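You operate a simulated robot arm through the tools that you are given. There is no shell and no other tool. Be economical: measure what you need, move in short steps, check, and stop when the job is done.

The job below is to be done with a simulated two-armed robot. You get a single attempt, and the scene is never put back.

Task
Open the supply, hold the vent grille steady and blow it clean.
Fine: shut the supply and vent the drop after; the grille stays on the plate.

It is judged by the outcome, as a careful person would: the job done as asked, and still so three seconds after it is handed in. It fails if anything else is knocked over, pushed out of place, dropped, spilled or broken.

Robot
Two 7-joint arms with two-finger parallel grippers on one trunk, on a base that drives. Base frame: it is fixed to the floor where the robot stands at the start and does not move with it; the origin is under the middle of the robot, x ahead of it, y to its left, z up. Readings come in m, degrees, newtons and seconds.
The left shoulder is at the start at [0.07, 0.133, 1.301], the right one opposite. With the tool pointing down near the work surface each hand reaches from about 0.1 to 0.6 m from the robot's upright axis, wherever it stands, measured 20 degrees to its own side. Places, roughly: blow lever [0.7, -0.4, 1.1]; supply valve [0.5, 0, 1.2]. Payload 1.57 kg a hand.
The tool frame of a hand sits at the grasp point between the pads (the TCP): z along the fingers, y along the line on which they close. The tips reach 0.03 m beyond it. The gripper opens to 0.08 m. The fingers are 0.017 m wide and 0.012 m thick; the gripper's body (0.04 by 0.082 m) begins 0.08 m behind the TCP.
Orientation is that of the tool frame in the base frame, as a unit quaternion [w, x, y, z]. With the fingers straight down and closing along the base's y, the tool's x points along the base's -x, its y along +y and its z along -z.

Tools
- The arms move only by the tool drive_tool. It takes "left_moves", "right_moves" or both (then of equal length, played together; a hand with none holds still); each is a list of rows, each a list of 6 numbers: the shift along the base's x, y, z in units of 250 mm (1.0 is 250 mm), then the turn, a rotation vector about the base's x, y, z in units of 120 degrees (1.0 is 120 degrees). In form: [[dx, dy, dz, ax, ay, az], ...]. A call has 1 to 10 rows; each row is the pose to reach, as a shift and turn from the pose commanded when the call began. "left_claw" and "right_claw" are, for a hand that has rows, the gripper command, from -1 (fully open) to 1 (shut), values between in proportion, set as the call begins (left out, the last holds). A call with a number of a shift or a turn outside -1 to 1 is refused whole. A row lasts 0.2 s, in which the tool goes at most 0.05 m and 8.6 degrees; a call with a longer step from one row to the next is refused whole, and so is a gripper value outside its range. A pose out of reach is approached as far as the arm can. The call stops where the force on the tool passes 40 N (or 10 N more than at its start, if that is more) or the arm is blocked; 0.2 s more then pass. The fingers move at their own pace (about 0.153 m/s each) and stop on an object; they squeeze with about 35 N. The grip force told is the motor's: it shows also when the fingers shut on nothing. Time passes only in rows, and 0.2 s behind the last, so rows that repeat a pose let the fingers close. It gives the time, the measured TCP pose, the force on the tool (base axes), the opening and the grip force at its end, in the units of the frame above (readings bear some noise), with the torque about the TCP (base axes, N m) and any sound that the robot's microphone picked up.
- Cameras (640 x 400 px; columns grow to the right, rows downward): "scene" is now at [0.1304, -0.0398, 1.5331]; the picture's right is [-0.47, -0.89, 0.00], its down [-0.48, 0.25, -0.84] and it looks along [0.74, -0.39, -0.54] (base axes); focal length 268 px, centre (320, 200). "left" rides on the left gripper at [0.072, 0.007, -0.122] in its tool frame; the picture's right is [-0.09, 1.00, 0.00], its down [-0.84, -0.08, -0.54] and it looks along [-0.54, -0.05, 0.84] (tool axes); focal length 238 px, centre (320, 200). "right" rides on the right gripper at [0.072, -0.007, -0.122] in its tool frame; the picture's right is [0.09, 1.00, 0.00], its down [-0.84, 0.08, -0.54] and it looks along [-0.54, 0.05, 0.84] (tool axes); focal length 238 px, centre (320, 200). There is no depth. A picture from a camera that has moved, and an enlarged one, comes with that camera's place and axes in the base frame and with its lens.
- snapshot(camera): a new picture of that camera. The clock stands still meanwhile.
- slide_trunk(by): slides the trunk up (or, below 0, down) by that many m; the arms and the scene camera ride with it, the base frame stays. It gives what a move gives, with no picture.
- base_move(legs): drives the robot by 1 to 6 legs, each [ahead, left, turn to the left] in m, m and degrees, along the robot's own axes; the way and the turn of a leg run together, so that a leg with both is an arc; at most 1.5 m and 180 degrees a leg. The arms and the cameras ride along, it lands a little off, and it stops where it bumps. It gives what a move gives.
- head_to(pan, tilt): turns the head with the scene camera to pan (to the left, within 86 degrees either way) and tilt (down, from -29 to 69), counted from straight ahead of the robot. It gives what a move gives.
- close_up(camera, box): a new picture of the part [left, top, right, bottom] of that camera's present view, enlarged. The clock stands still meanwhile.
- hand_in(): hands the job in; it is judged then, once.

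Go step by step. Nothing tells you exact positions but the pictures and the camera data: compare them with the known pose of the tool, close in by small moves and look again before you grip or let go. The budget is 120 turns and 108 pictures, counting those below and the enlarged ones. Unless the task says otherwise, let go and move clear before handing in, and close with one line.

The tools are called after "Call:" as a command line: name --argument value ..., lists and objects as JSON in quotes. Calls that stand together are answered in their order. drive_tool: Moves the arms, as the interface text tells. Its arguments: {"type":"object","properties":{"left_moves":{"type":"array"},"left_claw":{"type":"number"},"right_moves":{"type":"array"},"right_claw":{"type":"number"}},"required":[]} The other tools are called the same way: slide_trunk (by) slides the trunk up or down; base_move (legs) drives the base; head_to (pan, tilt) turns the head that bears the scene camera; snapshot (camera) takes a picture; close_up (camera, box) takes an enlarged picture of a part of a camera's view; hand_in () hands the job in.

At the start:

```text
t: 0.0
left_ee_pos: [0.4638, -0.0063, 1.1495]
left_ee_rot: [0.0, -0.001, 1.0, 0.0]
left_ft_force: [-1.2, 0.7, 0.1]
left_wrist_torque: [-0.01, 0.01, 0.05]
left_grip_width: 0.0801
left_gripper_force: 0.1
right_ee_pos: [0.2715, -0.3849, 1.3102]
right_ee_rot: [0.001, 0.0, 1.0, -0.001]
right_ft_force: [-0.8, -0.4, 0.0]
right_wrist_torque: [0.02, -0.03, 0.0]
right_grip_width: 0.0804
right_gripper_force: 0.0
trunk travel left (down, up): [-0.875, 0.065]
robot x, y, heading: [0.0004, -0.003, 0.1]
head pan, tilt: [-27.7, 32.9]
```

scene: 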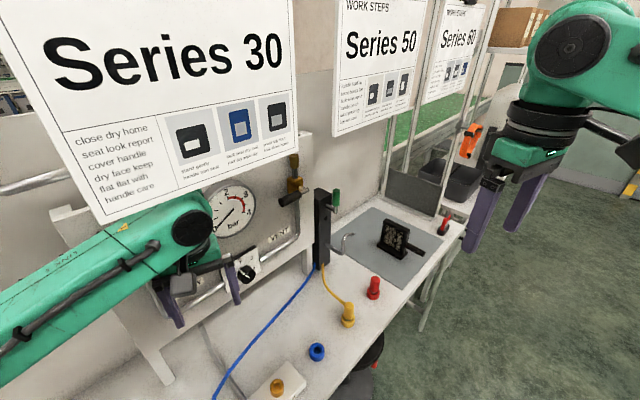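
right: 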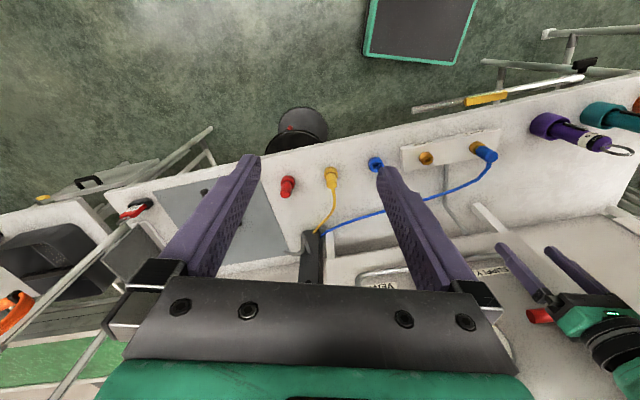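
left: 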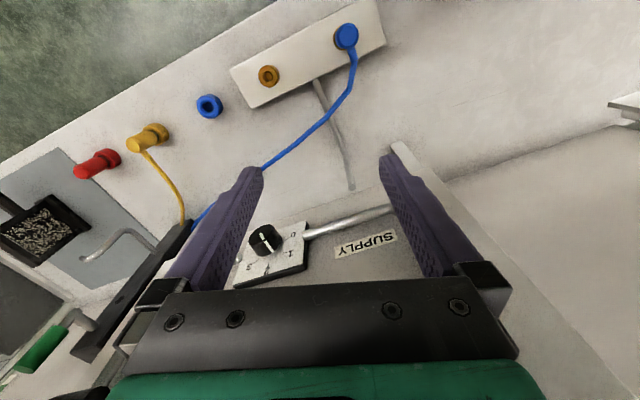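

I see a panel with a gauge, a supply knob, a vent valve, hoses and couplings on the bench, a plate with the grille, and a blow lever. I'll look closer before moving.

Call:
close_up --camera "scene" --box '[200, 150, 480, 325]'

Call:
close_up --camera "left" --box '[0, 100, 400, 350]'

Call:
close_up --camera "scene" --box '[0, 0, 500, 220]'

```text
2.29 times, centred on (340, 238) of scene
camera zoom: at [0.1304, -0.0398, 1.5331], right [-0.47, -0.89, 0.0], down [-0.48, 0.25, -0.84], along [0.74, -0.39, -0.54], focal length 613 px, centre (274, 114)
```

zoom: 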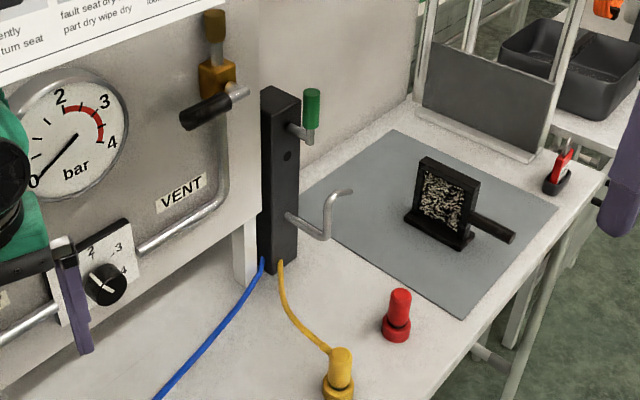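

```text
1.60 times, centred on (200, 225) of left
camera zoom: at [0.3929, 0.0012, 1.2716], right [0.09, 1.0, 0.0], down [0.84, -0.08, 0.54], along [0.54, -0.05, -0.84], focal length 381 px, centre (512, 160)
```

zoom: 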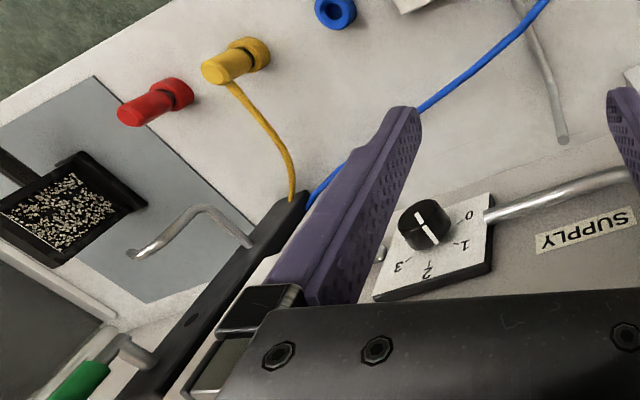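

```text
1.28 times, centred on (250, 110) of scene
camera zoom: at [0.1304, -0.0398, 1.5331], right [-0.47, -0.89, 0.0], down [-0.48, 0.25, -0.84], along [0.74, -0.39, -0.54], focal length 343 px, centre (410, 315)
```

zoom: 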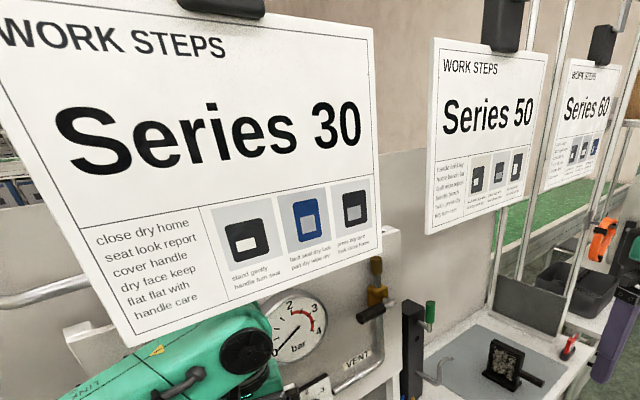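

The knob in front of the left hand reads 0–3, and the supply side is hidden by the left arm. I'll pull the left hand straight back and look again.

Call:
drive_tool --left_moves '[[-0.15, 0, 0, 0, 0, 0], [-0.3, 0, 0, 0, 0, 0], [-0.45, 0, 0, 0, 0, 0], [-0.6, 0, 0, 0, 0, 0]]'

Call:
head_to --pan -5 --tilt 40

Call:
snapshot --camera "scene"

Call:
snapshot --camera "left"

```text
t: 1.0
left_ee_pos: [0.3079, -0.0044, 1.1512]
left_ee_rot: [0.0, 0.0, 1.0, 0.0]
left_ft_force: [0.3, -0.2, 0.0]
left_wrist_torque: [-0.01, -0.02, -0.01]
left_grip_width: 0.0802
left_gripper_force: 0.0
right_ee_pos: [0.2692, -0.3859, 1.31]
right_ee_rot: [0.001, -0.001, 1.0, -0.001]
right_ft_force: [0.3, -0.9, -0.6]
right_wrist_torque: [-0.01, 0.0, -0.01]
right_grip_width: 0.0797
right_gripper_force: 0.1
trunk travel left (down, up): [-0.875, 0.065]
robot x, y, heading: [0.0018, 0.0005, -0.2]
head pan, tilt: [-27.7, 32.9]
```

```text
t: 1.9
left_ee_pos: [0.3094, -0.0046, 1.1507]
left_ee_rot: [0.001, 0.0, 1.0, 0.0]
left_ft_force: [0.5, 0.0, 0.5]
left_wrist_torque: [-0.03, 0.01, -0.01]
left_grip_width: 0.0797
left_gripper_force: 0.2
right_ee_pos: [0.2717, -0.386, 1.3105]
right_ee_rot: [0.0, 0.0, 1.0, -0.001]
right_ft_force: [-0.5, 0.1, 0.1]
right_wrist_torque: [0.0, 0.01, -0.02]
right_grip_width: 0.0802
right_gripper_force: 0.0
trunk travel left (down, up): [-0.875, 0.065]
robot x, y, heading: [0.0031, 0.0003, 0.1]
head pan, tilt: [-5.0, 40.0]
```

```text
101 pictures are left
camera scene: at [0.1363, -0.0058, 1.5223], right [-0.09, -1.0, 0.0], down [-0.64, 0.06, -0.77], along [0.76, -0.07, -0.64], focal length 268 px, centre (320, 200)
```

scene: 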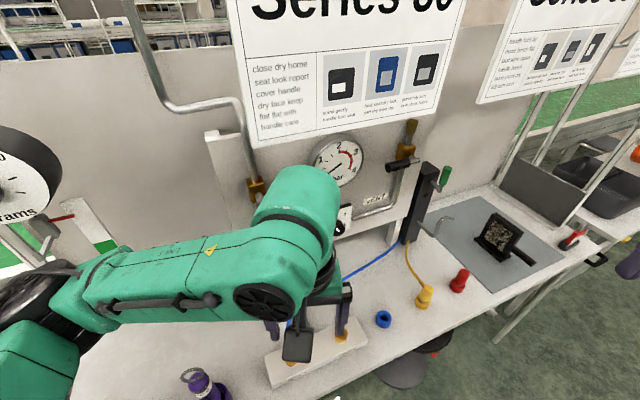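

```text
100 pictures are left
camera left: at [0.2394, 0.002, 1.2734], right [0.09, 1.0, 0.0], down [0.84, -0.08, 0.54], along [0.54, -0.05, -0.84], focal length 238 px, centre (320, 200)
```

left: 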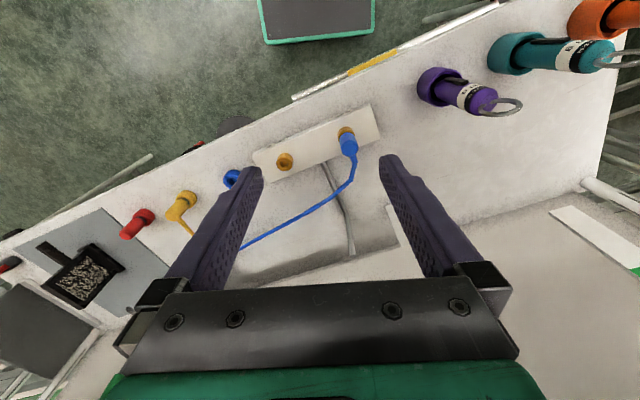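

Call:
close_up --camera "scene" --box '[190, 100, 450, 262]'

Call:
drive_tool --left_moves '[[0, 0.2, 0, 0, 0, 0], [0, 0.4, 0, 0, 0, 0], [0, 0.6, 0, 0, 0, 0], [0, 0.8, 0, 0, 0, 0]]'

Call:
snapshot --camera "scene"

```text
2.46 times, centred on (320, 181) of scene
camera zoom: at [0.1363, -0.0058, 1.5223], right [-0.09, -1.0, 0.0], down [-0.64, 0.06, -0.77], along [0.76, -0.07, -0.64], focal length 660 px, centre (320, 247)
```

zoom: 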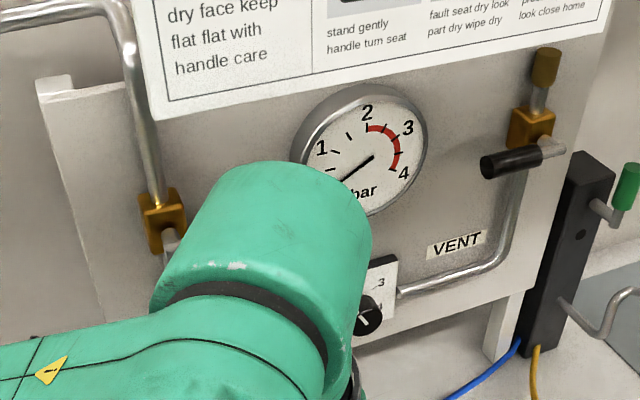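

```text
t: 2.9
left_ee_pos: [0.311, 0.0799, 1.1493]
left_ee_rot: [0.0, 0.0, 1.0, 0.0]
left_ft_force: [-0.1, -0.5, -0.5]
left_wrist_torque: [0.02, 0.02, 0.0]
left_grip_width: 0.0801
left_gripper_force: 0.0
left hand out of reach, approached as far as the arm can: row 2, 3, 4
right_ee_pos: [0.272, -0.3858, 1.3093]
right_ee_rot: [0.001, 0.0, 1.0, 0.001]
right_ft_force: [0.2, 0.5, 0.1]
right_wrist_torque: [0.01, 0.05, 0.02]
right_grip_width: 0.0799
right_gripper_force: 0.0
trunk travel left (down, up): [-0.875, 0.065]
robot x, y, heading: [-0.0021, -0.0001, 0.1]
head pan, tilt: [-5.0, 40.0]
```

```text
98 pictures are left
camera scene: at [0.1364, -0.0062, 1.5223], right [-0.09, -1.0, 0.0], down [-0.64, 0.06, -0.77], along [0.76, -0.07, -0.64], focal length 268 px, centre (320, 200)
```

scene: 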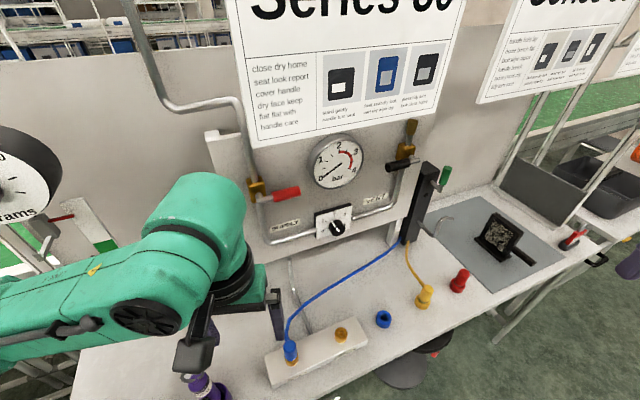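

Call:
close_up --camera "scene" --box '[215, 110, 455, 260]'

Call:
close_up --camera "scene" --box '[380, 150, 640, 312]'

Call:
close_up --camera "scene" --box '[250, 240, 490, 390]'

```text
2.67 times, centred on (335, 185) of scene
camera zoom: at [0.1364, -0.0062, 1.5223], right [-0.09, -1.0, 0.0], down [-0.64, 0.06, -0.77], along [0.76, -0.07, -0.64], focal length 715 px, centre (280, 240)
```

zoom: 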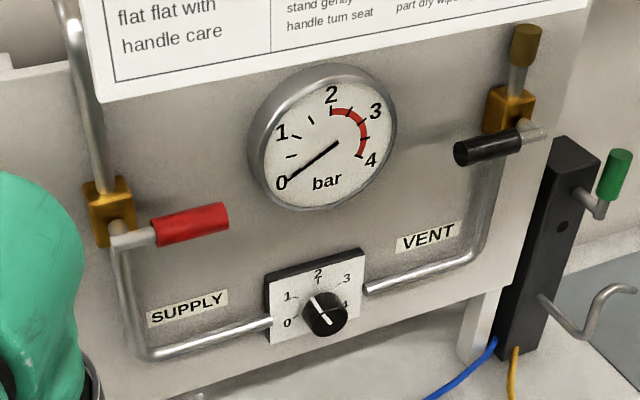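

```text
2.46 times, centred on (510, 231) of scene
camera zoom: at [0.1364, -0.0062, 1.5223], right [-0.09, -1.0, 0.0], down [-0.64, 0.06, -0.77], along [0.76, -0.07, -0.64], focal length 660 px, centre (-148, 124)
```

zoom: 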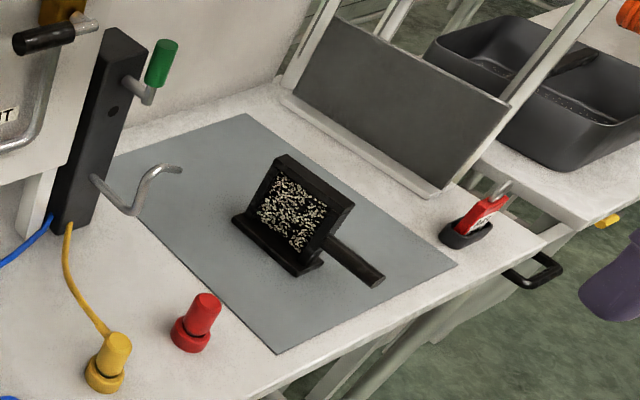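

```text
2.67 times, centred on (370, 315) of scene
camera zoom: at [0.1364, -0.0062, 1.5223], right [-0.09, -1.0, 0.0], down [-0.64, 0.06, -0.77], along [0.76, -0.07, -0.64], focal length 715 px, centre (187, -107)
```

zoom: 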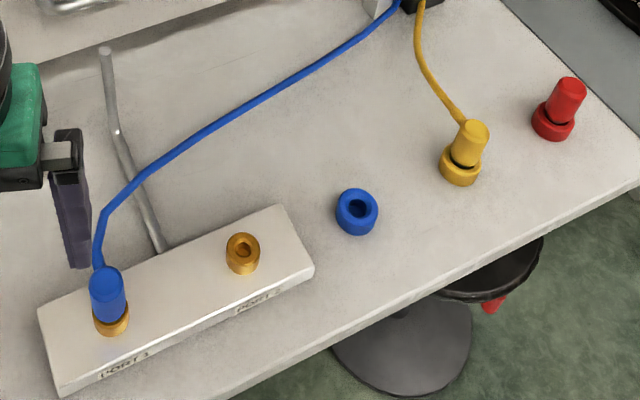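

I have estimates: supply lever pivot ≈(0.51,0.07,1.22), green blow lever ≈(0.68,-0.39,1.11), nozzle tip ≈(0.675,-0.456,0.967), grille ≈(0.69,-0.66,0.865). The panel is yawed about 17°. Next I check the floor and stool on the right for driving room.

Call:
head_to --pan -45 --tilt 60

Call:
snapshot --camera "scene"

Call:
snapshot --camera "right"

```text
t: 3.9
left_ee_pos: [0.3116, 0.0803, 1.1491]
left_ee_rot: [0.0, 0.0, 1.0, 0.0]
left_ft_force: [0.6, 0.3, 0.4]
left_wrist_torque: [0.0, -0.03, -0.01]
left_grip_width: 0.0801
left_gripper_force: 0.1
right_ee_pos: [0.2716, -0.3866, 1.3095]
right_ee_rot: [0.0, 0.001, 1.0, -0.001]
right_ft_force: [0.9, 1.3, -0.3]
right_wrist_torque: [-0.01, 0.01, 0.01]
right_grip_width: 0.08
right_gripper_force: 0.1
trunk travel left (down, up): [-0.875, 0.065]
robot x, y, heading: [-0.0003, -0.0039, -0.1]
head pan, tilt: [-45.0, 60.0]
```

```text
94 pictures are left
camera scene: at [0.0988, -0.0457, 1.4956], right [-0.71, -0.71, 0.0], down [-0.61, 0.61, -0.5], along [0.35, -0.35, -0.87], focal length 268 px, centre (320, 200)
```

scene: 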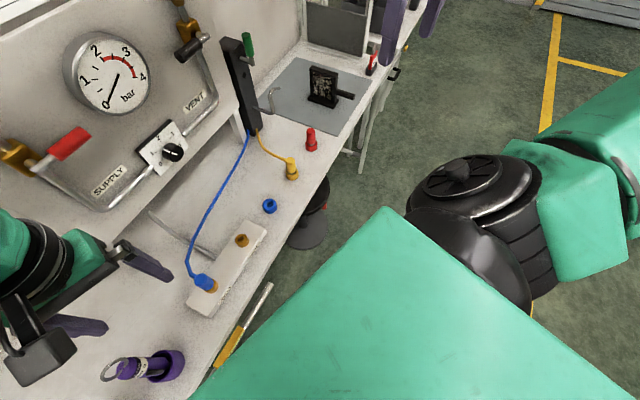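

```text
93 pictures are left
camera right: at [0.2003, -0.3929, 1.432], right [-0.09, 1.0, 0.0], down [0.84, 0.08, 0.54], along [0.54, 0.05, -0.84], focal length 238 px, centre (320, 200)
```

right: 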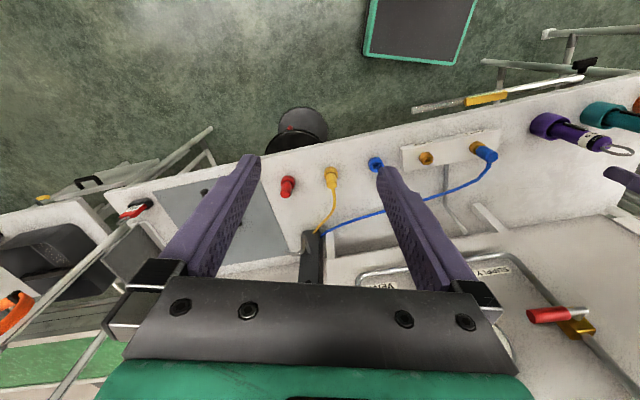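

The base front is about 0.21 m ahead of its centre, the stool foot is at about (0.61,-0.45), and the hanging signs have their bottom at z≈1.4 near u≈0.34. I'll turn square to the bench and slide right 0.4 m, which should put everything in reach from one place.

Call:
base_move --legs '[[0, 0, -17], [0, -0.4, 0]]'

Call:
head_to --pan 0 --tilt 35

Call:
snapshot --camera "scene"

Call:
snapshot --camera "right"

Call:
snapshot --camera "left"

```text
t: 7.4
left_ee_pos: [0.2004, -0.4079, 1.148]
left_ee_rot: [0.0, 0.151, 0.989, -0.001]
left_ft_force: [-0.4, -0.2, 0.0]
left_wrist_torque: [0.0, -0.01, 0.02]
left_grip_width: 0.0799
left_gripper_force: 0.2
right_ee_pos: [0.024, -0.8401, 1.3096]
right_ee_rot: [0.0, 0.151, 0.988, -0.001]
right_ft_force: [-0.3, 0.1, 0.3]
right_wrist_torque: [0.01, 0.0, -0.04]
right_grip_width: 0.0799
right_gripper_force: 0.2
trunk travel left (down, up): [-0.875, 0.065]
robot x, y, heading: [-0.1216, -0.388, -17.6]
head pan, tilt: [-45.0, 60.0]
```

```text
t: 8.6
left_ee_pos: [0.2001, -0.4093, 1.1487]
left_ee_rot: [0.0, 0.151, 0.989, 0.0]
left_ft_force: [0.0, 0.4, 0.9]
left_wrist_torque: [0.0, 0.01, 0.04]
left_grip_width: 0.0799
left_gripper_force: 0.1
right_ee_pos: [0.0231, -0.843, 1.3094]
right_ee_rot: [-0.001, 0.152, 0.988, -0.001]
right_ft_force: [1.0, -0.4, 0.4]
right_wrist_torque: [-0.01, -0.01, 0.0]
right_grip_width: 0.0799
right_gripper_force: 0.0
trunk travel left (down, up): [-0.875, 0.065]
robot x, y, heading: [-0.1203, -0.3919, -17.3]
head pan, tilt: [0.0, 35.0]
```

```text
92 pictures are left
camera scene: at [0.0122, -0.432, 1.5298], right [-0.3, -0.95, 0.0], down [-0.55, 0.17, -0.82], along [0.78, -0.25, -0.57], focal length 268 px, centre (320, 200)
```

scene: 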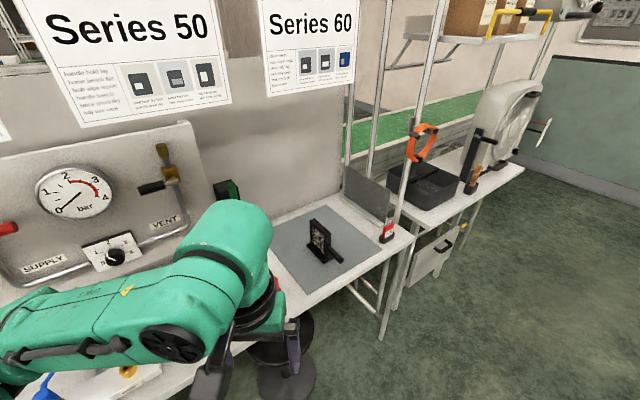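

```text
91 pictures are left
camera right: at [-0.0476, -0.8266, 1.4322], right [0.21, 0.98, 0.0], down [0.82, -0.18, 0.54], along [0.53, -0.11, -0.84], focal length 238 px, centre (320, 200)
```

right: 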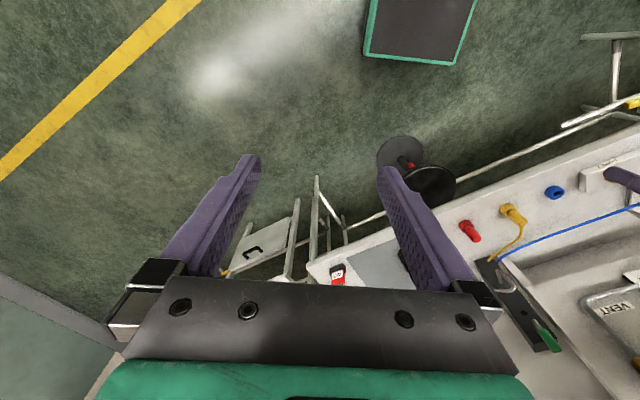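

```text
90 pictures are left
camera left: at [0.1341, -0.3801, 1.2707], right [0.39, 0.92, 0.0], down [0.78, -0.32, 0.54], along [0.5, -0.21, -0.84], focal length 238 px, centre (320, 200)
```

left: 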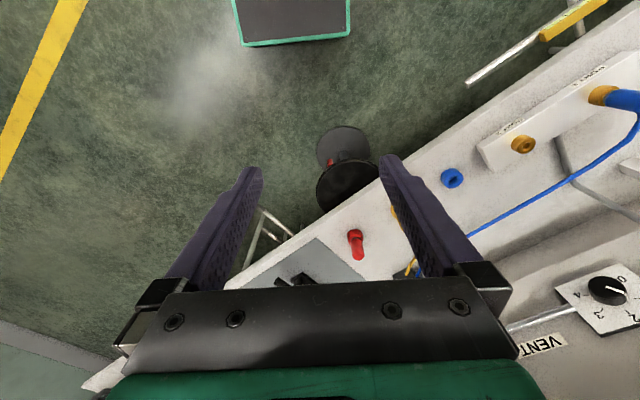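

I turned the wrong way: the panel needs a heading of +17°. There's plenty of clearance here, so I'll correct by turning left 34° and coming forward a little.

Call:
base_move --legs '[[0, 0, 34.3], [0.2, -0.06, 0]]'

Call:
snapshot --camera "scene"

Call:
snapshot --camera "right"

Call:
snapshot --camera "left"

```text
t: 11.8
left_ee_pos: [0.3572, -0.2236, 1.1502]
left_ee_rot: [0.002, -0.147, 0.989, 0.0]
left_ft_force: [0.5, -0.7, 0.6]
left_wrist_torque: [-0.01, -0.04, 0.0]
left_grip_width: 0.0799
left_gripper_force: 0.0
right_ee_pos: [0.4566, -0.68, 1.3118]
right_ee_rot: [0.002, -0.148, 0.989, 0.0]
right_ft_force: [-0.8, -0.4, 0.3]
right_wrist_torque: [-0.03, 0.01, -0.03]
right_grip_width: 0.0799
right_gripper_force: 0.1
trunk travel left (down, up): [-0.875, 0.065]
robot x, y, heading: [0.0863, -0.388, 16.8]
head pan, tilt: [0.0, 35.0]
```

```text
89 pictures are left
camera scene: at [0.2167, -0.3493, 1.5303], right [0.29, -0.96, 0.0], down [-0.55, -0.17, -0.82], along [0.79, 0.24, -0.57], focal length 268 px, centre (320, 200)
```

scene: 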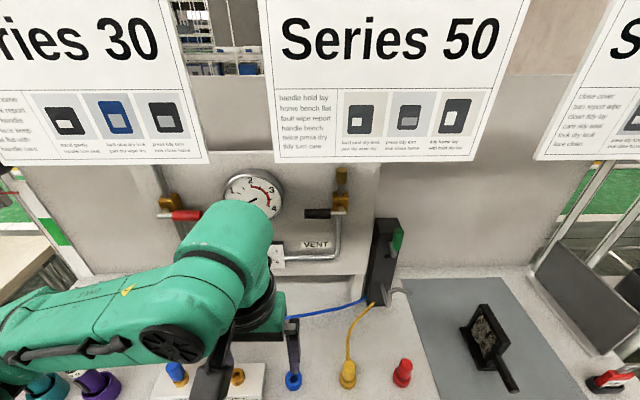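

```text
88 pictures are left
camera right: at [0.3891, -0.7086, 1.4331], right [-0.38, 0.93, 0.0], down [0.78, 0.32, 0.54], along [0.5, 0.2, -0.84], focal length 238 px, centre (320, 200)
```

right: 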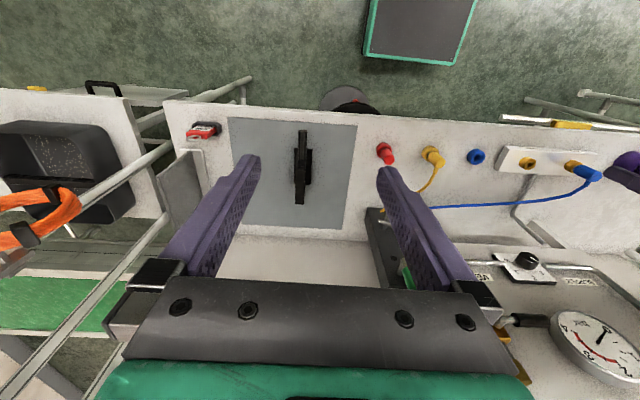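

```text
87 pictures are left
camera left: at [0.2881, -0.2375, 1.2715], right [-0.2, 0.98, 0.0], down [0.82, 0.17, 0.54], along [0.53, 0.11, -0.84], focal length 238 px, centre (320, 200)
```

left: 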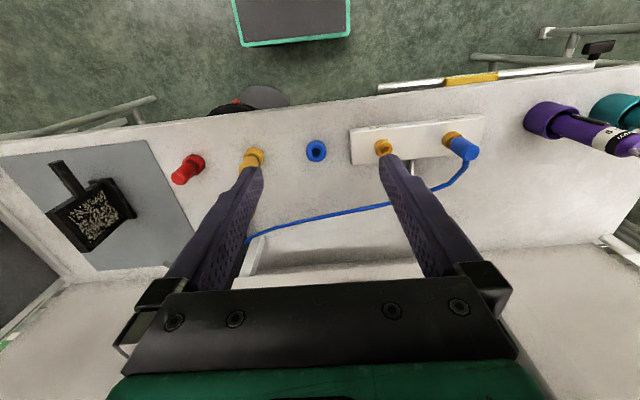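

Now I'm square to the panel with everything in front of me. I'll swing the left hand to point at the panel (fingers shut), just below the red supply handle.

Call:
drive_tool --left_moves '[[0.026, 0.085, 0.006, 0.0208, -0.0677, 0], [0.052, 0.17, 0.012, 0.0415, -0.1354, 0], [0.077, 0.255, 0.018, 0.0623, -0.2031, 0], [0.103, 0.34, 0.024, 0.083, -0.2708, 0], [0.129, 0.425, 0.03, 0.1038, -0.3385, 0], [0.155, 0.509, 0.036, 0.1246, -0.4062, 0], [0.181, 0.594, 0.042, 0.1453, -0.4739, 0], [0.206, 0.679, 0.048, 0.1661, -0.5416, 0], [0.232, 0.764, 0.054, 0.1868, -0.6093, 0], [0.258, 0.849, 0.06, 0.2076, -0.677, 0]]' --left_claw 1

Call:
snapshot --camera "scene"

Call:
snapshot --camera "left"

```text
t: 13.6
left_ee_pos: [0.4644, -0.0658, 1.1739]
left_ee_rot: [0.487, -0.069, 0.854, 0.168]
left_ft_force: [1.0, 0.2, -0.6]
left_wrist_torque: [-0.01, 0.04, -0.02]
left_grip_width: 0.0
left_gripper_force: 20.8
left hand out of reach, approached as far as the arm can: row 1, 2, 3, 4, 5, 6, 7, 8
right_ee_pos: [0.4601, -0.6784, 1.3114]
right_ee_rot: [0.0, -0.147, 0.989, -0.002]
right_ft_force: [-0.3, 0.6, 0.7]
right_wrist_torque: [-0.03, -0.06, -0.02]
right_grip_width: 0.08
right_gripper_force: 0.0
trunk travel left (down, up): [-0.875, 0.065]
robot x, y, heading: [0.0833, -0.3931, 16.9]
head pan, tilt: [0.0, 35.0]
stopped in row 8 (left hand): the arm was blocked; the commanded pose is now the measured one
```

```text
86 pictures are left
camera scene: at [0.2202, -0.3464, 1.5299], right [0.29, -0.96, 0.0], down [-0.55, -0.17, -0.82], along [0.78, 0.24, -0.57], focal length 268 px, centre (320, 200)
```

scene: 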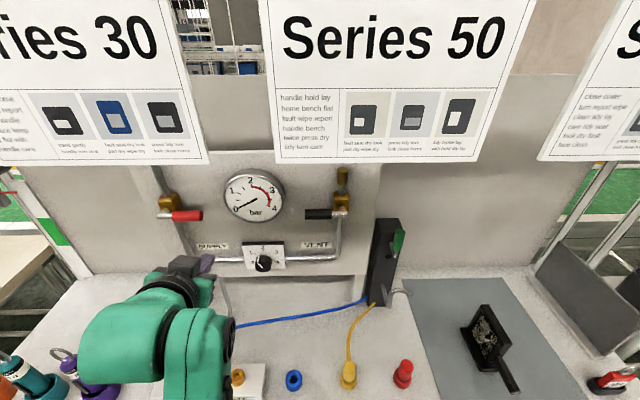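

```text
85 pictures are left
camera left: at [0.3272, -0.0992, 1.1717], right [-0.23, 0.93, 0.3], down [0.02, -0.3, 0.95], along [0.97, 0.23, 0.06], focal length 238 px, centre (320, 200)
```

left: 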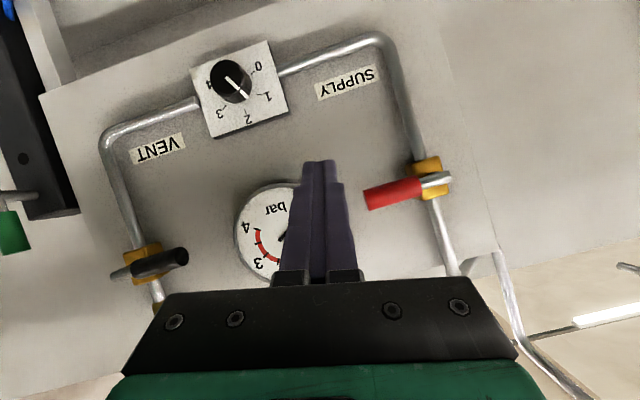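

The left hand stopped short of level (about 28° down), which is still good for pushing, and the red handle is at about (0.534,0.02,1.206). I'll slide in beneath it.

Call:
drive_tool --left_moves '[[-0.032, 0.105, -0.004, 0, 0, 0], [-0.064, 0.21, -0.008, 0, 0, 0], [0.08, 0.254, -0.008, 0, 0, 0], [0.222, 0.298, -0.008, 0, 0, 0]]'

Call:
snapshot --camera "left"

Call:
close_up --camera "scene" --box '[120, 140, 360, 290]'

```text
t: 14.0
left_ee_pos: [0.452, -0.022, 1.1771]
left_ee_rot: [0.461, -0.013, 0.851, 0.25]
left_ft_force: [0.0, -0.8, 0.6]
left_wrist_torque: [0.0, 0.03, 0.01]
left_grip_width: 0.0001
left_gripper_force: 21.3
left hand out of reach, approached as far as the arm can: row 2
right_ee_pos: [0.4593, -0.6805, 1.3088]
right_ee_rot: [0.0, -0.148, 0.989, 0.0]
right_ft_force: [0.0, 0.0, 0.0]
right_wrist_torque: [0.01, -0.02, -0.02]
right_grip_width: 0.0802
right_gripper_force: 0.1
trunk travel left (down, up): [-0.875, 0.065]
robot x, y, heading: [0.0863, -0.3918, 16.8]
head pan, tilt: [0.0, 35.0]
stopped in row 2 (left hand): the arm was blocked; the commanded pose is now the measured one
```

```text
84 pictures are left
camera left: at [0.3151, -0.0545, 1.1774], right [-0.2, 0.85, 0.48], down [0.08, -0.48, 0.87], along [0.98, 0.21, 0.03], focal length 238 px, centre (320, 200)
```

left: 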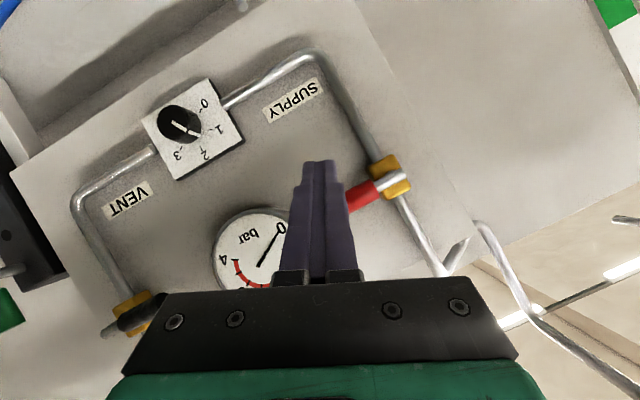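

```text
2.67 times, centred on (240, 215) of scene
camera zoom: at [0.2214, -0.3491, 1.5299], right [0.29, -0.96, 0.0], down [-0.55, -0.17, -0.82], along [0.78, 0.24, -0.57], focal length 715 px, centre (533, 160)
```

zoom: 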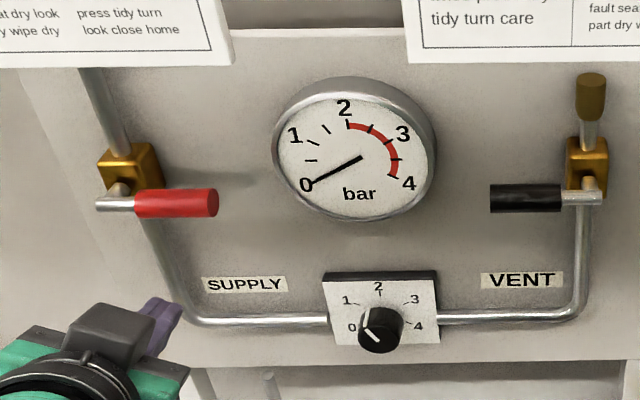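

The left arm is too folded here and is hitting joint limits. I'll back the base off 0.12 m, then extend the left arm and straighten its roll.

Call:
base_move --legs '[[-0.12, 0, 0]]'

Call:
drive_tool --left_moves '[[0.093, 0.036, -0.007, 0, 0, 0], [0.186, 0.072, -0.014, -0.035, -0.027, -0.002], [0.278, 0.108, -0.022, -0.086, -0.067, -0.006], [0.371, 0.144, -0.029, -0.129, -0.1, -0.008], [0.464, 0.18, -0.036, -0.172, -0.134, -0.011]]'

Call:
snapshot --camera "left"

Call:
snapshot --camera "scene"

```text
t: 15.2
left_ee_pos: [0.3409, -0.0566, 1.1744]
left_ee_rot: [0.459, -0.012, 0.853, 0.248]
left_ft_force: [0.3, -0.5, 0.6]
left_wrist_torque: [-0.03, -0.02, -0.02]
left_grip_width: 0.0
left_gripper_force: 21.1
right_ee_pos: [0.3476, -0.7152, 1.31]
right_ee_rot: [-0.002, -0.147, 0.989, 0.0]
right_ft_force: [0.3, -0.4, -0.6]
right_wrist_torque: [-0.01, 0.01, -0.02]
right_grip_width: 0.08
right_gripper_force: 0.2
trunk travel left (down, up): [-0.875, 0.065]
robot x, y, heading: [-0.0266, -0.4244, 16.8]
head pan, tilt: [0.0, 35.0]
```

```text
t: 16.4
left_ee_pos: [0.4557, -0.0129, 1.1637]
left_ee_rot: [0.568, -0.12, 0.81, 0.082]
left_ft_force: [0.1, 0.1, -0.5]
left_wrist_torque: [-0.02, -0.01, 0.0]
left_grip_width: 0.0
left_gripper_force: 22.0
right_ee_pos: [0.3467, -0.7152, 1.3087]
right_ee_rot: [0.0, -0.147, 0.989, 0.0]
right_ft_force: [-1.2, 0.1, 0.7]
right_wrist_torque: [-0.02, 0.0, -0.01]
right_grip_width: 0.08
right_gripper_force: 0.0
trunk travel left (down, up): [-0.875, 0.065]
robot x, y, heading: [-0.0296, -0.4281, 16.9]
head pan, tilt: [0.0, 35.0]
```

```text
82 pictures are left
camera left: at [0.3206, -0.0449, 1.137], right [-0.26, 0.96, 0.08], down [-0.19, -0.14, 0.97], along [0.95, 0.23, 0.22], focal length 238 px, centre (320, 200)
```

left: 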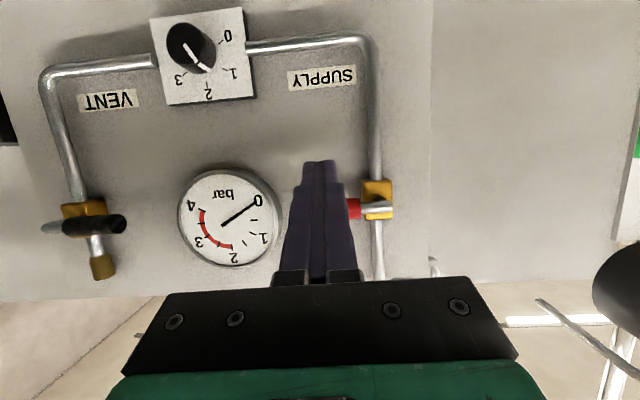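

```text
81 pictures are left
camera scene: at [0.1088, -0.383, 1.5297], right [0.29, -0.96, 0.0], down [-0.55, -0.17, -0.82], along [0.78, 0.24, -0.57], focal length 268 px, centre (320, 200)
```

scene: 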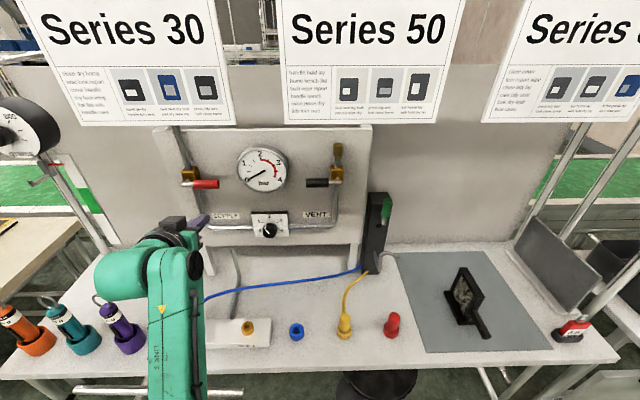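

The hand is just below the handle and straight. I'll move in and push gently up to see which way the lever turns.

Call:
drive_tool --left_moves '[[0.13, 0.04, 0.02, 0, 0, 0], [0.26, 0.08, 0.033, 0, 0, 0], [0.26, 0.08, 0.077, 0, 0, 0], [0.26, 0.08, 0.13, 0, 0, 0], [0.26, 0.08, 0.188, 0, 0, 0]]'

Call:
close_up --camera "scene" --box '[140, 110, 380, 260]'

Call:
snapshot --camera "left"

```text
t: 17.6
left_ee_pos: [0.5201, 0.0072, 1.1898]
left_ee_rot: [0.551, -0.121, 0.822, 0.078]
left_ft_force: [-0.6, 2.4, -8.4]
left_wrist_torque: [-0.02, 0.15, 0.03]
left_grip_width: 0.0001
left_gripper_force: 21.2
right_ee_pos: [0.3459, -0.7141, 1.3102]
right_ee_rot: [-0.001, -0.147, 0.989, -0.001]
right_ft_force: [-0.2, -0.7, 0.9]
right_wrist_torque: [0.0, 0.0, 0.01]
right_grip_width: 0.08
right_gripper_force: 0.0
trunk travel left (down, up): [-0.875, 0.065]
robot x, y, heading: [-0.028, -0.4266, 16.9]
head pan, tilt: [0.0, 35.0]
stopped in row 5 (left hand): the force on the tool passed its limit at 50 N (the readings are from after the stop); the commanded pose is now the measured one
```

```text
2.67 times, centred on (260, 185) of scene
camera zoom: at [0.1081, -0.3824, 1.5298], right [0.29, -0.96, 0.0], down [-0.55, -0.17, -0.82], along [0.78, 0.24, -0.57], focal length 715 px, centre (480, 240)
```

zoom: 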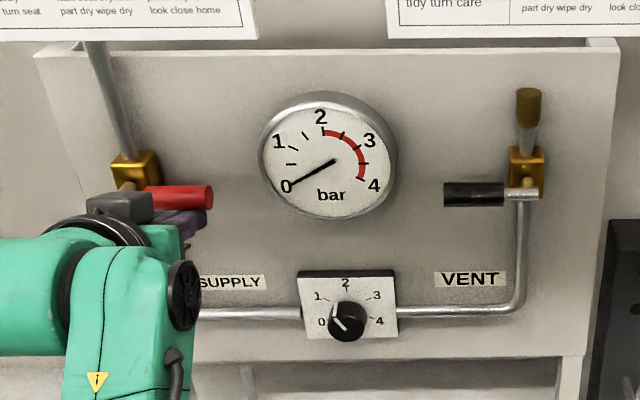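

```text
79 pictures are left
camera left: at [0.3839, -0.0265, 1.1693], right [-0.25, 0.96, 0.08], down [-0.15, -0.12, 0.98], along [0.96, 0.23, 0.18], focal length 238 px, centre (320, 200)
```

left: 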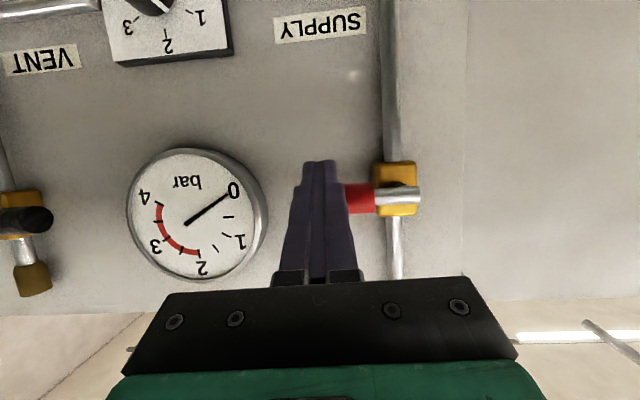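

Up is the stop, so the lever opens downward. I'll retreat, go above it and press down along the arc.

Call:
drive_tool --left_moves '[[-0.115, -0.035, -0.03, 0, 0, 0], [-0.23, -0.07, -0.03, 0, 0, 0], [-0.23, -0.07, 0.12, 0, 0, 0], [-0.23, -0.07, 0.26, 0, 0, 0], [-0.115, -0.035, 0.26, 0, 0, 0], [0, 0, 0.26, 0, 0, 0]]'

Call:
snapshot --camera "left"

Call:
close_up --camera "scene" --box '[140, 110, 380, 260]'

```text
t: 19.0
left_ee_pos: [0.5203, 0.0074, 1.2546]
left_ee_rot: [0.552, -0.121, 0.821, 0.079]
left_ft_force: [0.1, 0.2, -0.5]
left_wrist_torque: [-0.01, -0.02, -0.04]
left_grip_width: 0.0002
left_gripper_force: 21.3
right_ee_pos: [0.3474, -0.7167, 1.3087]
right_ee_rot: [-0.001, -0.147, 0.989, 0.0]
right_ft_force: [1.4, 0.3, 0.4]
right_wrist_torque: [-0.02, 0.01, -0.02]
right_grip_width: 0.08
right_gripper_force: 0.0
trunk travel left (down, up): [-0.875, 0.065]
robot x, y, heading: [-0.0269, -0.4233, 16.7]
head pan, tilt: [0.0, 35.0]
```

```text
78 pictures are left
camera left: at [0.3851, -0.026, 1.2336], right [-0.25, 0.96, 0.08], down [-0.16, -0.12, 0.98], along [0.96, 0.23, 0.18], focal length 238 px, centre (320, 200)
```

left: 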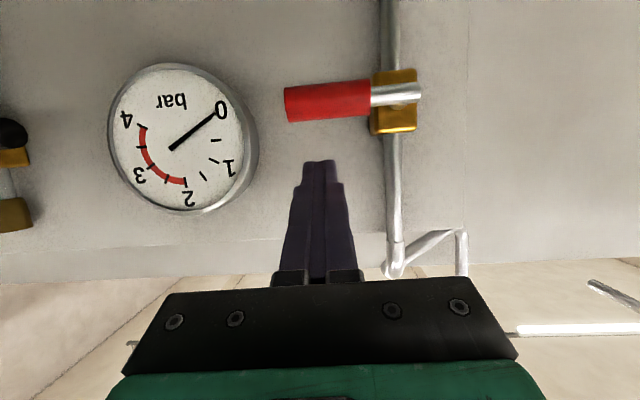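

```text
2.67 times, centred on (260, 185) of scene
camera zoom: at [0.109, -0.3833, 1.5296], right [0.29, -0.96, 0.0], down [-0.55, -0.17, -0.82], along [0.78, 0.24, -0.57], focal length 715 px, centre (480, 240)
```

zoom: 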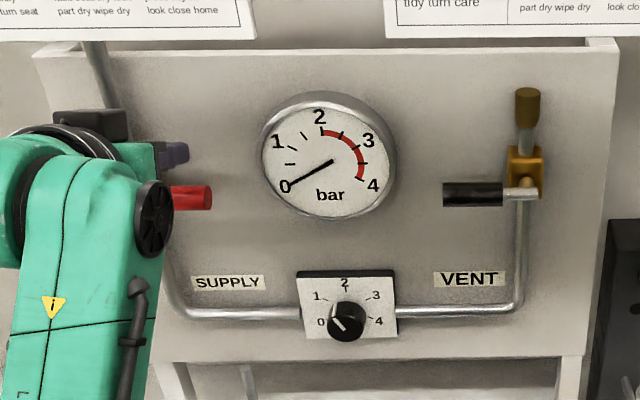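

Call:
drive_tool --left_moves '[[0, 0, -0.08, 0, 0, 0], [0, 0, -0.14, 0, 0, 0], [0.002, -0.007, -0.196, 0, 0, 0], [-0.003, 0.01, -0.246, 0, 0, 0], [-0.01, 0.034, -0.296, 0, 0, 0], [-0.022, 0.071, -0.334, 0, 0, 0], [-0.035, 0.113, -0.364, 0, 0, 0], [-0.051, 0.166, -0.38, 0, 0, 0]]'

Call:
snapshot --camera "left"

Call:
close_up --camera "scene" --box '[140, 110, 380, 260]'

```text
t: 20.8
left_ee_pos: [0.51, 0.0419, 1.1646]
left_ee_rot: [0.554, -0.118, 0.82, 0.079]
left_ft_force: [3.3, -7.0, 2.2]
left_wrist_torque: [-0.06, -0.04, -0.15]
left_grip_width: 0.0
left_gripper_force: 21.0
right_ee_pos: [0.3476, -0.7225, 1.3075]
right_ee_rot: [-0.001, -0.146, 0.989, 0.002]
right_ft_force: [0.4, 0.1, -0.3]
right_wrist_torque: [-0.01, -0.03, 0.0]
right_grip_width: 0.0798
right_gripper_force: 0.0
trunk travel left (down, up): [-0.875, 0.065]
robot x, y, heading: [-0.0249, -0.4258, 17.1]
head pan, tilt: [0.0, 35.0]
```

```text
76 pictures are left
camera left: at [0.3733, 0.0091, 1.1436], right [-0.25, 0.97, 0.08], down [-0.16, -0.13, 0.98], along [0.96, 0.23, 0.19], focal length 238 px, centre (320, 200)
```

left: 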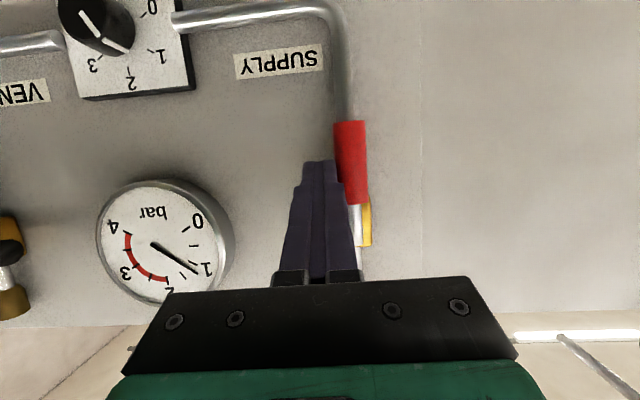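

```text
2.67 times, centred on (260, 185) of scene
camera zoom: at [0.1085, -0.3907, 1.5299], right [0.29, -0.96, 0.0], down [-0.55, -0.16, -0.82], along [0.78, 0.24, -0.57], focal length 715 px, centre (480, 240)
```

zoom: 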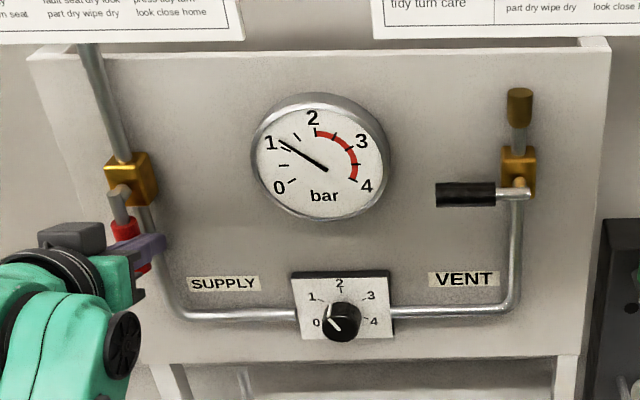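

The supply is open and the gauge reads about 1.2 bar, below the red zone. Now I back the left hand off and study the post, nozzle and grille.

Call:
drive_tool --left_moves '[[-0.15, -0.086, 0, 0, 0, 0], [-0.34, -0.143, 0, 0, 0, 0], [-0.5, -0.25, 0, 0, 0, 0]]'

Call:
close_up --camera "scene" --box '[340, 170, 580, 370]'

Call:
close_up --camera "scene" --box '[140, 110, 380, 260]'

Call:
snapshot --camera "right"

```text
t: 21.6
left_ee_pos: [0.3776, -0.0196, 1.1599]
left_ee_rot: [0.554, -0.12, 0.82, 0.078]
left_ft_force: [-0.6, 0.6, 0.3]
left_wrist_torque: [-0.03, 0.0, 0.01]
left_grip_width: 0.0
left_gripper_force: 21.4
right_ee_pos: [0.3437, -0.7176, 1.3089]
right_ee_rot: [0.0, -0.148, 0.989, 0.0]
right_ft_force: [0.6, -0.3, -0.8]
right_wrist_torque: [0.0, -0.02, 0.01]
right_grip_width: 0.08
right_gripper_force: 0.1
trunk travel left (down, up): [-0.875, 0.065]
robot x, y, heading: [-0.0257, -0.424, 16.8]
head pan, tilt: [0.0, 35.0]
```

```text
2.00 times, centred on (460, 270) of scene
camera zoom: at [0.1055, -0.3861, 1.5301], right [0.29, -0.96, 0.0], down [-0.55, -0.16, -0.82], along [0.78, 0.24, -0.57], focal length 537 px, centre (40, 60)
```

zoom: 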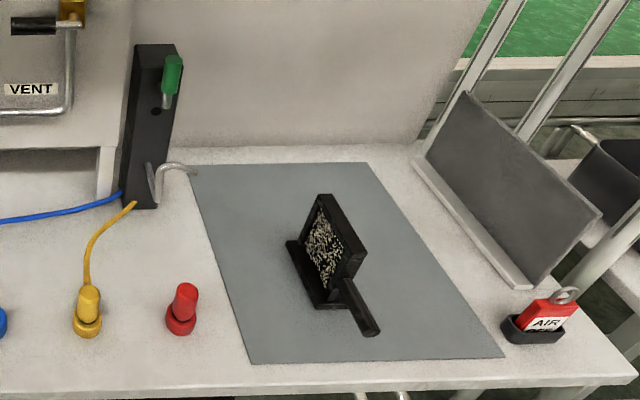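

```text
2.67 times, centred on (260, 185) of scene
camera zoom: at [0.1055, -0.3861, 1.5301], right [0.29, -0.96, 0.0], down [-0.55, -0.16, -0.82], along [0.78, 0.24, -0.57], focal length 715 px, centre (480, 240)
```

zoom: 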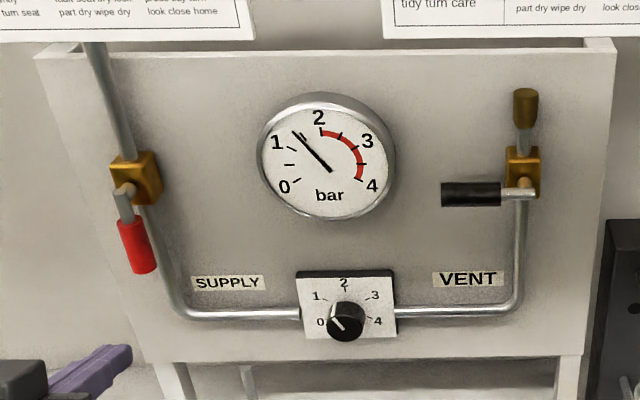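

```text
72 pictures are left
camera right: at [0.2774, -0.7457, 1.4318], right [-0.38, 0.93, 0.0], down [0.78, 0.32, 0.54], along [0.5, 0.21, -0.84], focal length 238 px, centre (320, 200)
```

right: 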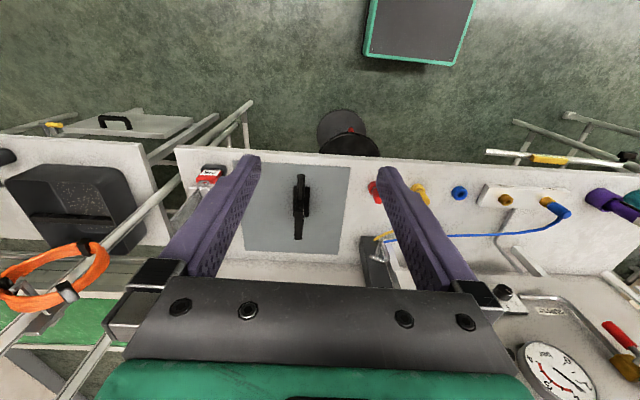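

Gauge settled at 1.5 bar, matching the regulator. Now a closer look at the grille from the right wrist and the scene camera.

Call:
close_up --camera "right" --box '[230, 150, 390, 270]'

Call:
close_up --camera "scene" --box '[430, 250, 550, 350]'

Call:
close_up --camera "scene" --box '[370, 180, 470, 280]'

```text
3.33 times, centred on (310, 210) of right
camera zoom: at [0.2774, -0.7457, 1.4318], right [-0.38, 0.93, 0.0], down [0.78, 0.32, 0.54], along [0.5, 0.21, -0.84], focal length 794 px, centre (353, 167)
```

zoom: 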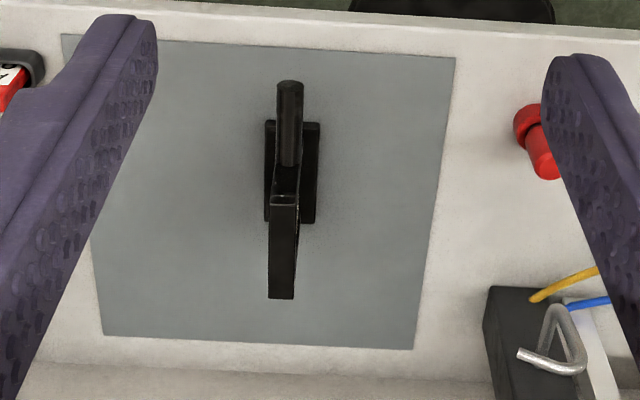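

```text
4.00 times, centred on (490, 300) of scene
camera zoom: at [0.1055, -0.3861, 1.5301], right [0.29, -0.96, 0.0], down [-0.55, -0.16, -0.82], along [0.78, 0.24, -0.57], focal length 1073 px, centre (-360, -200)
```

zoom: 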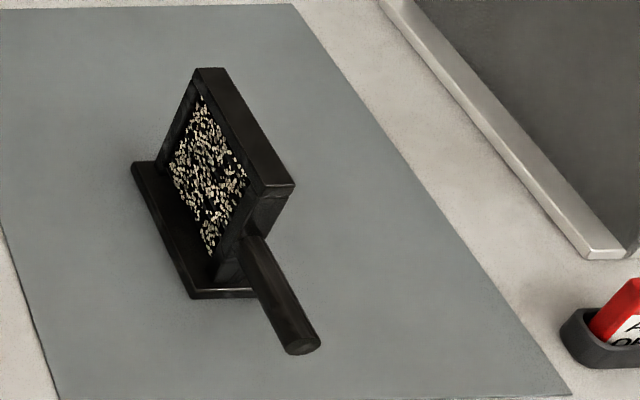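

```text
4.00 times, centred on (420, 230) of scene
camera zoom: at [0.1055, -0.3861, 1.5301], right [0.29, -0.96, 0.0], down [-0.55, -0.16, -0.82], along [0.78, 0.24, -0.57], focal length 1073 px, centre (-80, 80)
```

zoom: 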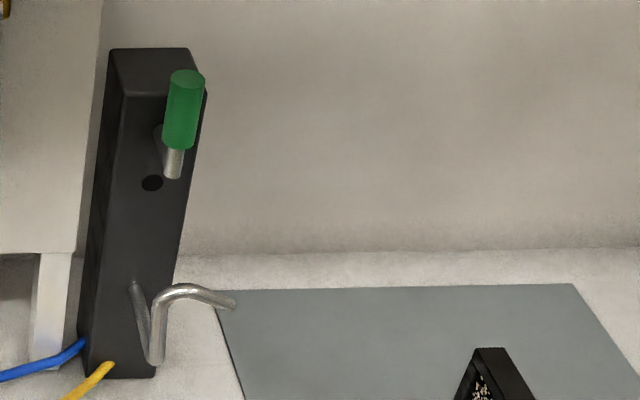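

The grille stands facing the nozzle, its round handle pointing at me at about (0.59,-0.67,0.87), with the plate at z≈0.80. I'll reposition slightly forward and to the right so both the handle and the blow lever are comfortable.

Call:
base_move --legs '[[0.05, -0.12, 0]]'

Call:
snapshot --camera "right"

Call:
snapshot --camera "scene"

```text
t: 22.8
left_ee_pos: [0.4585, -0.1166, 1.16]
left_ee_rot: [0.555, -0.122, 0.819, 0.079]
left_ft_force: [1.1, 0.3, -0.8]
left_wrist_torque: [-0.01, 0.01, 0.02]
left_grip_width: 0.0001
left_gripper_force: 21.1
right_ee_pos: [0.4258, -0.8155, 1.3105]
right_ee_rot: [0.0, -0.146, 0.989, -0.001]
right_ft_force: [-0.6, -0.6, 1.3]
right_wrist_torque: [-0.02, -0.03, 0.01]
right_grip_width: 0.0798
right_gripper_force: 0.2
trunk travel left (down, up): [-0.875, 0.065]
robot x, y, heading: [0.0506, -0.5266, 16.9]
head pan, tilt: [0.0, 35.0]
```

```text
68 pictures are left
camera right: at [0.3583, -0.8422, 1.4331], right [-0.38, 0.93, 0.0], down [0.78, 0.32, 0.54], along [0.5, 0.2, -0.84], focal length 238 px, centre (320, 200)
```

right: 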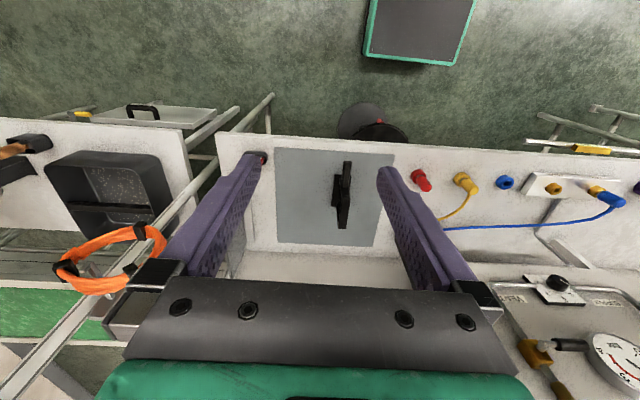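

```text
67 pictures are left
camera scene: at [0.1865, -0.4823, 1.53], right [0.29, -0.96, 0.0], down [-0.55, -0.17, -0.82], along [0.78, 0.24, -0.57], focal length 268 px, centre (320, 200)
```

scene: 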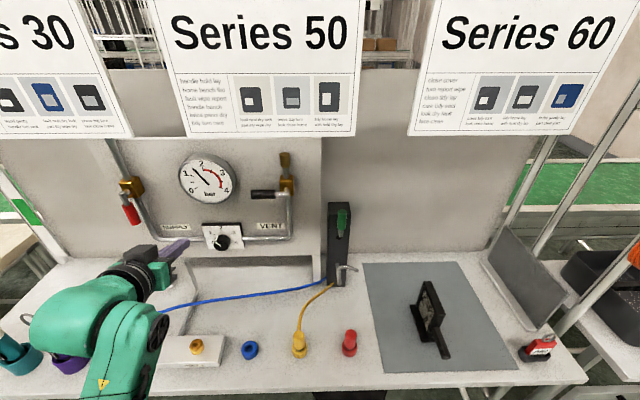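

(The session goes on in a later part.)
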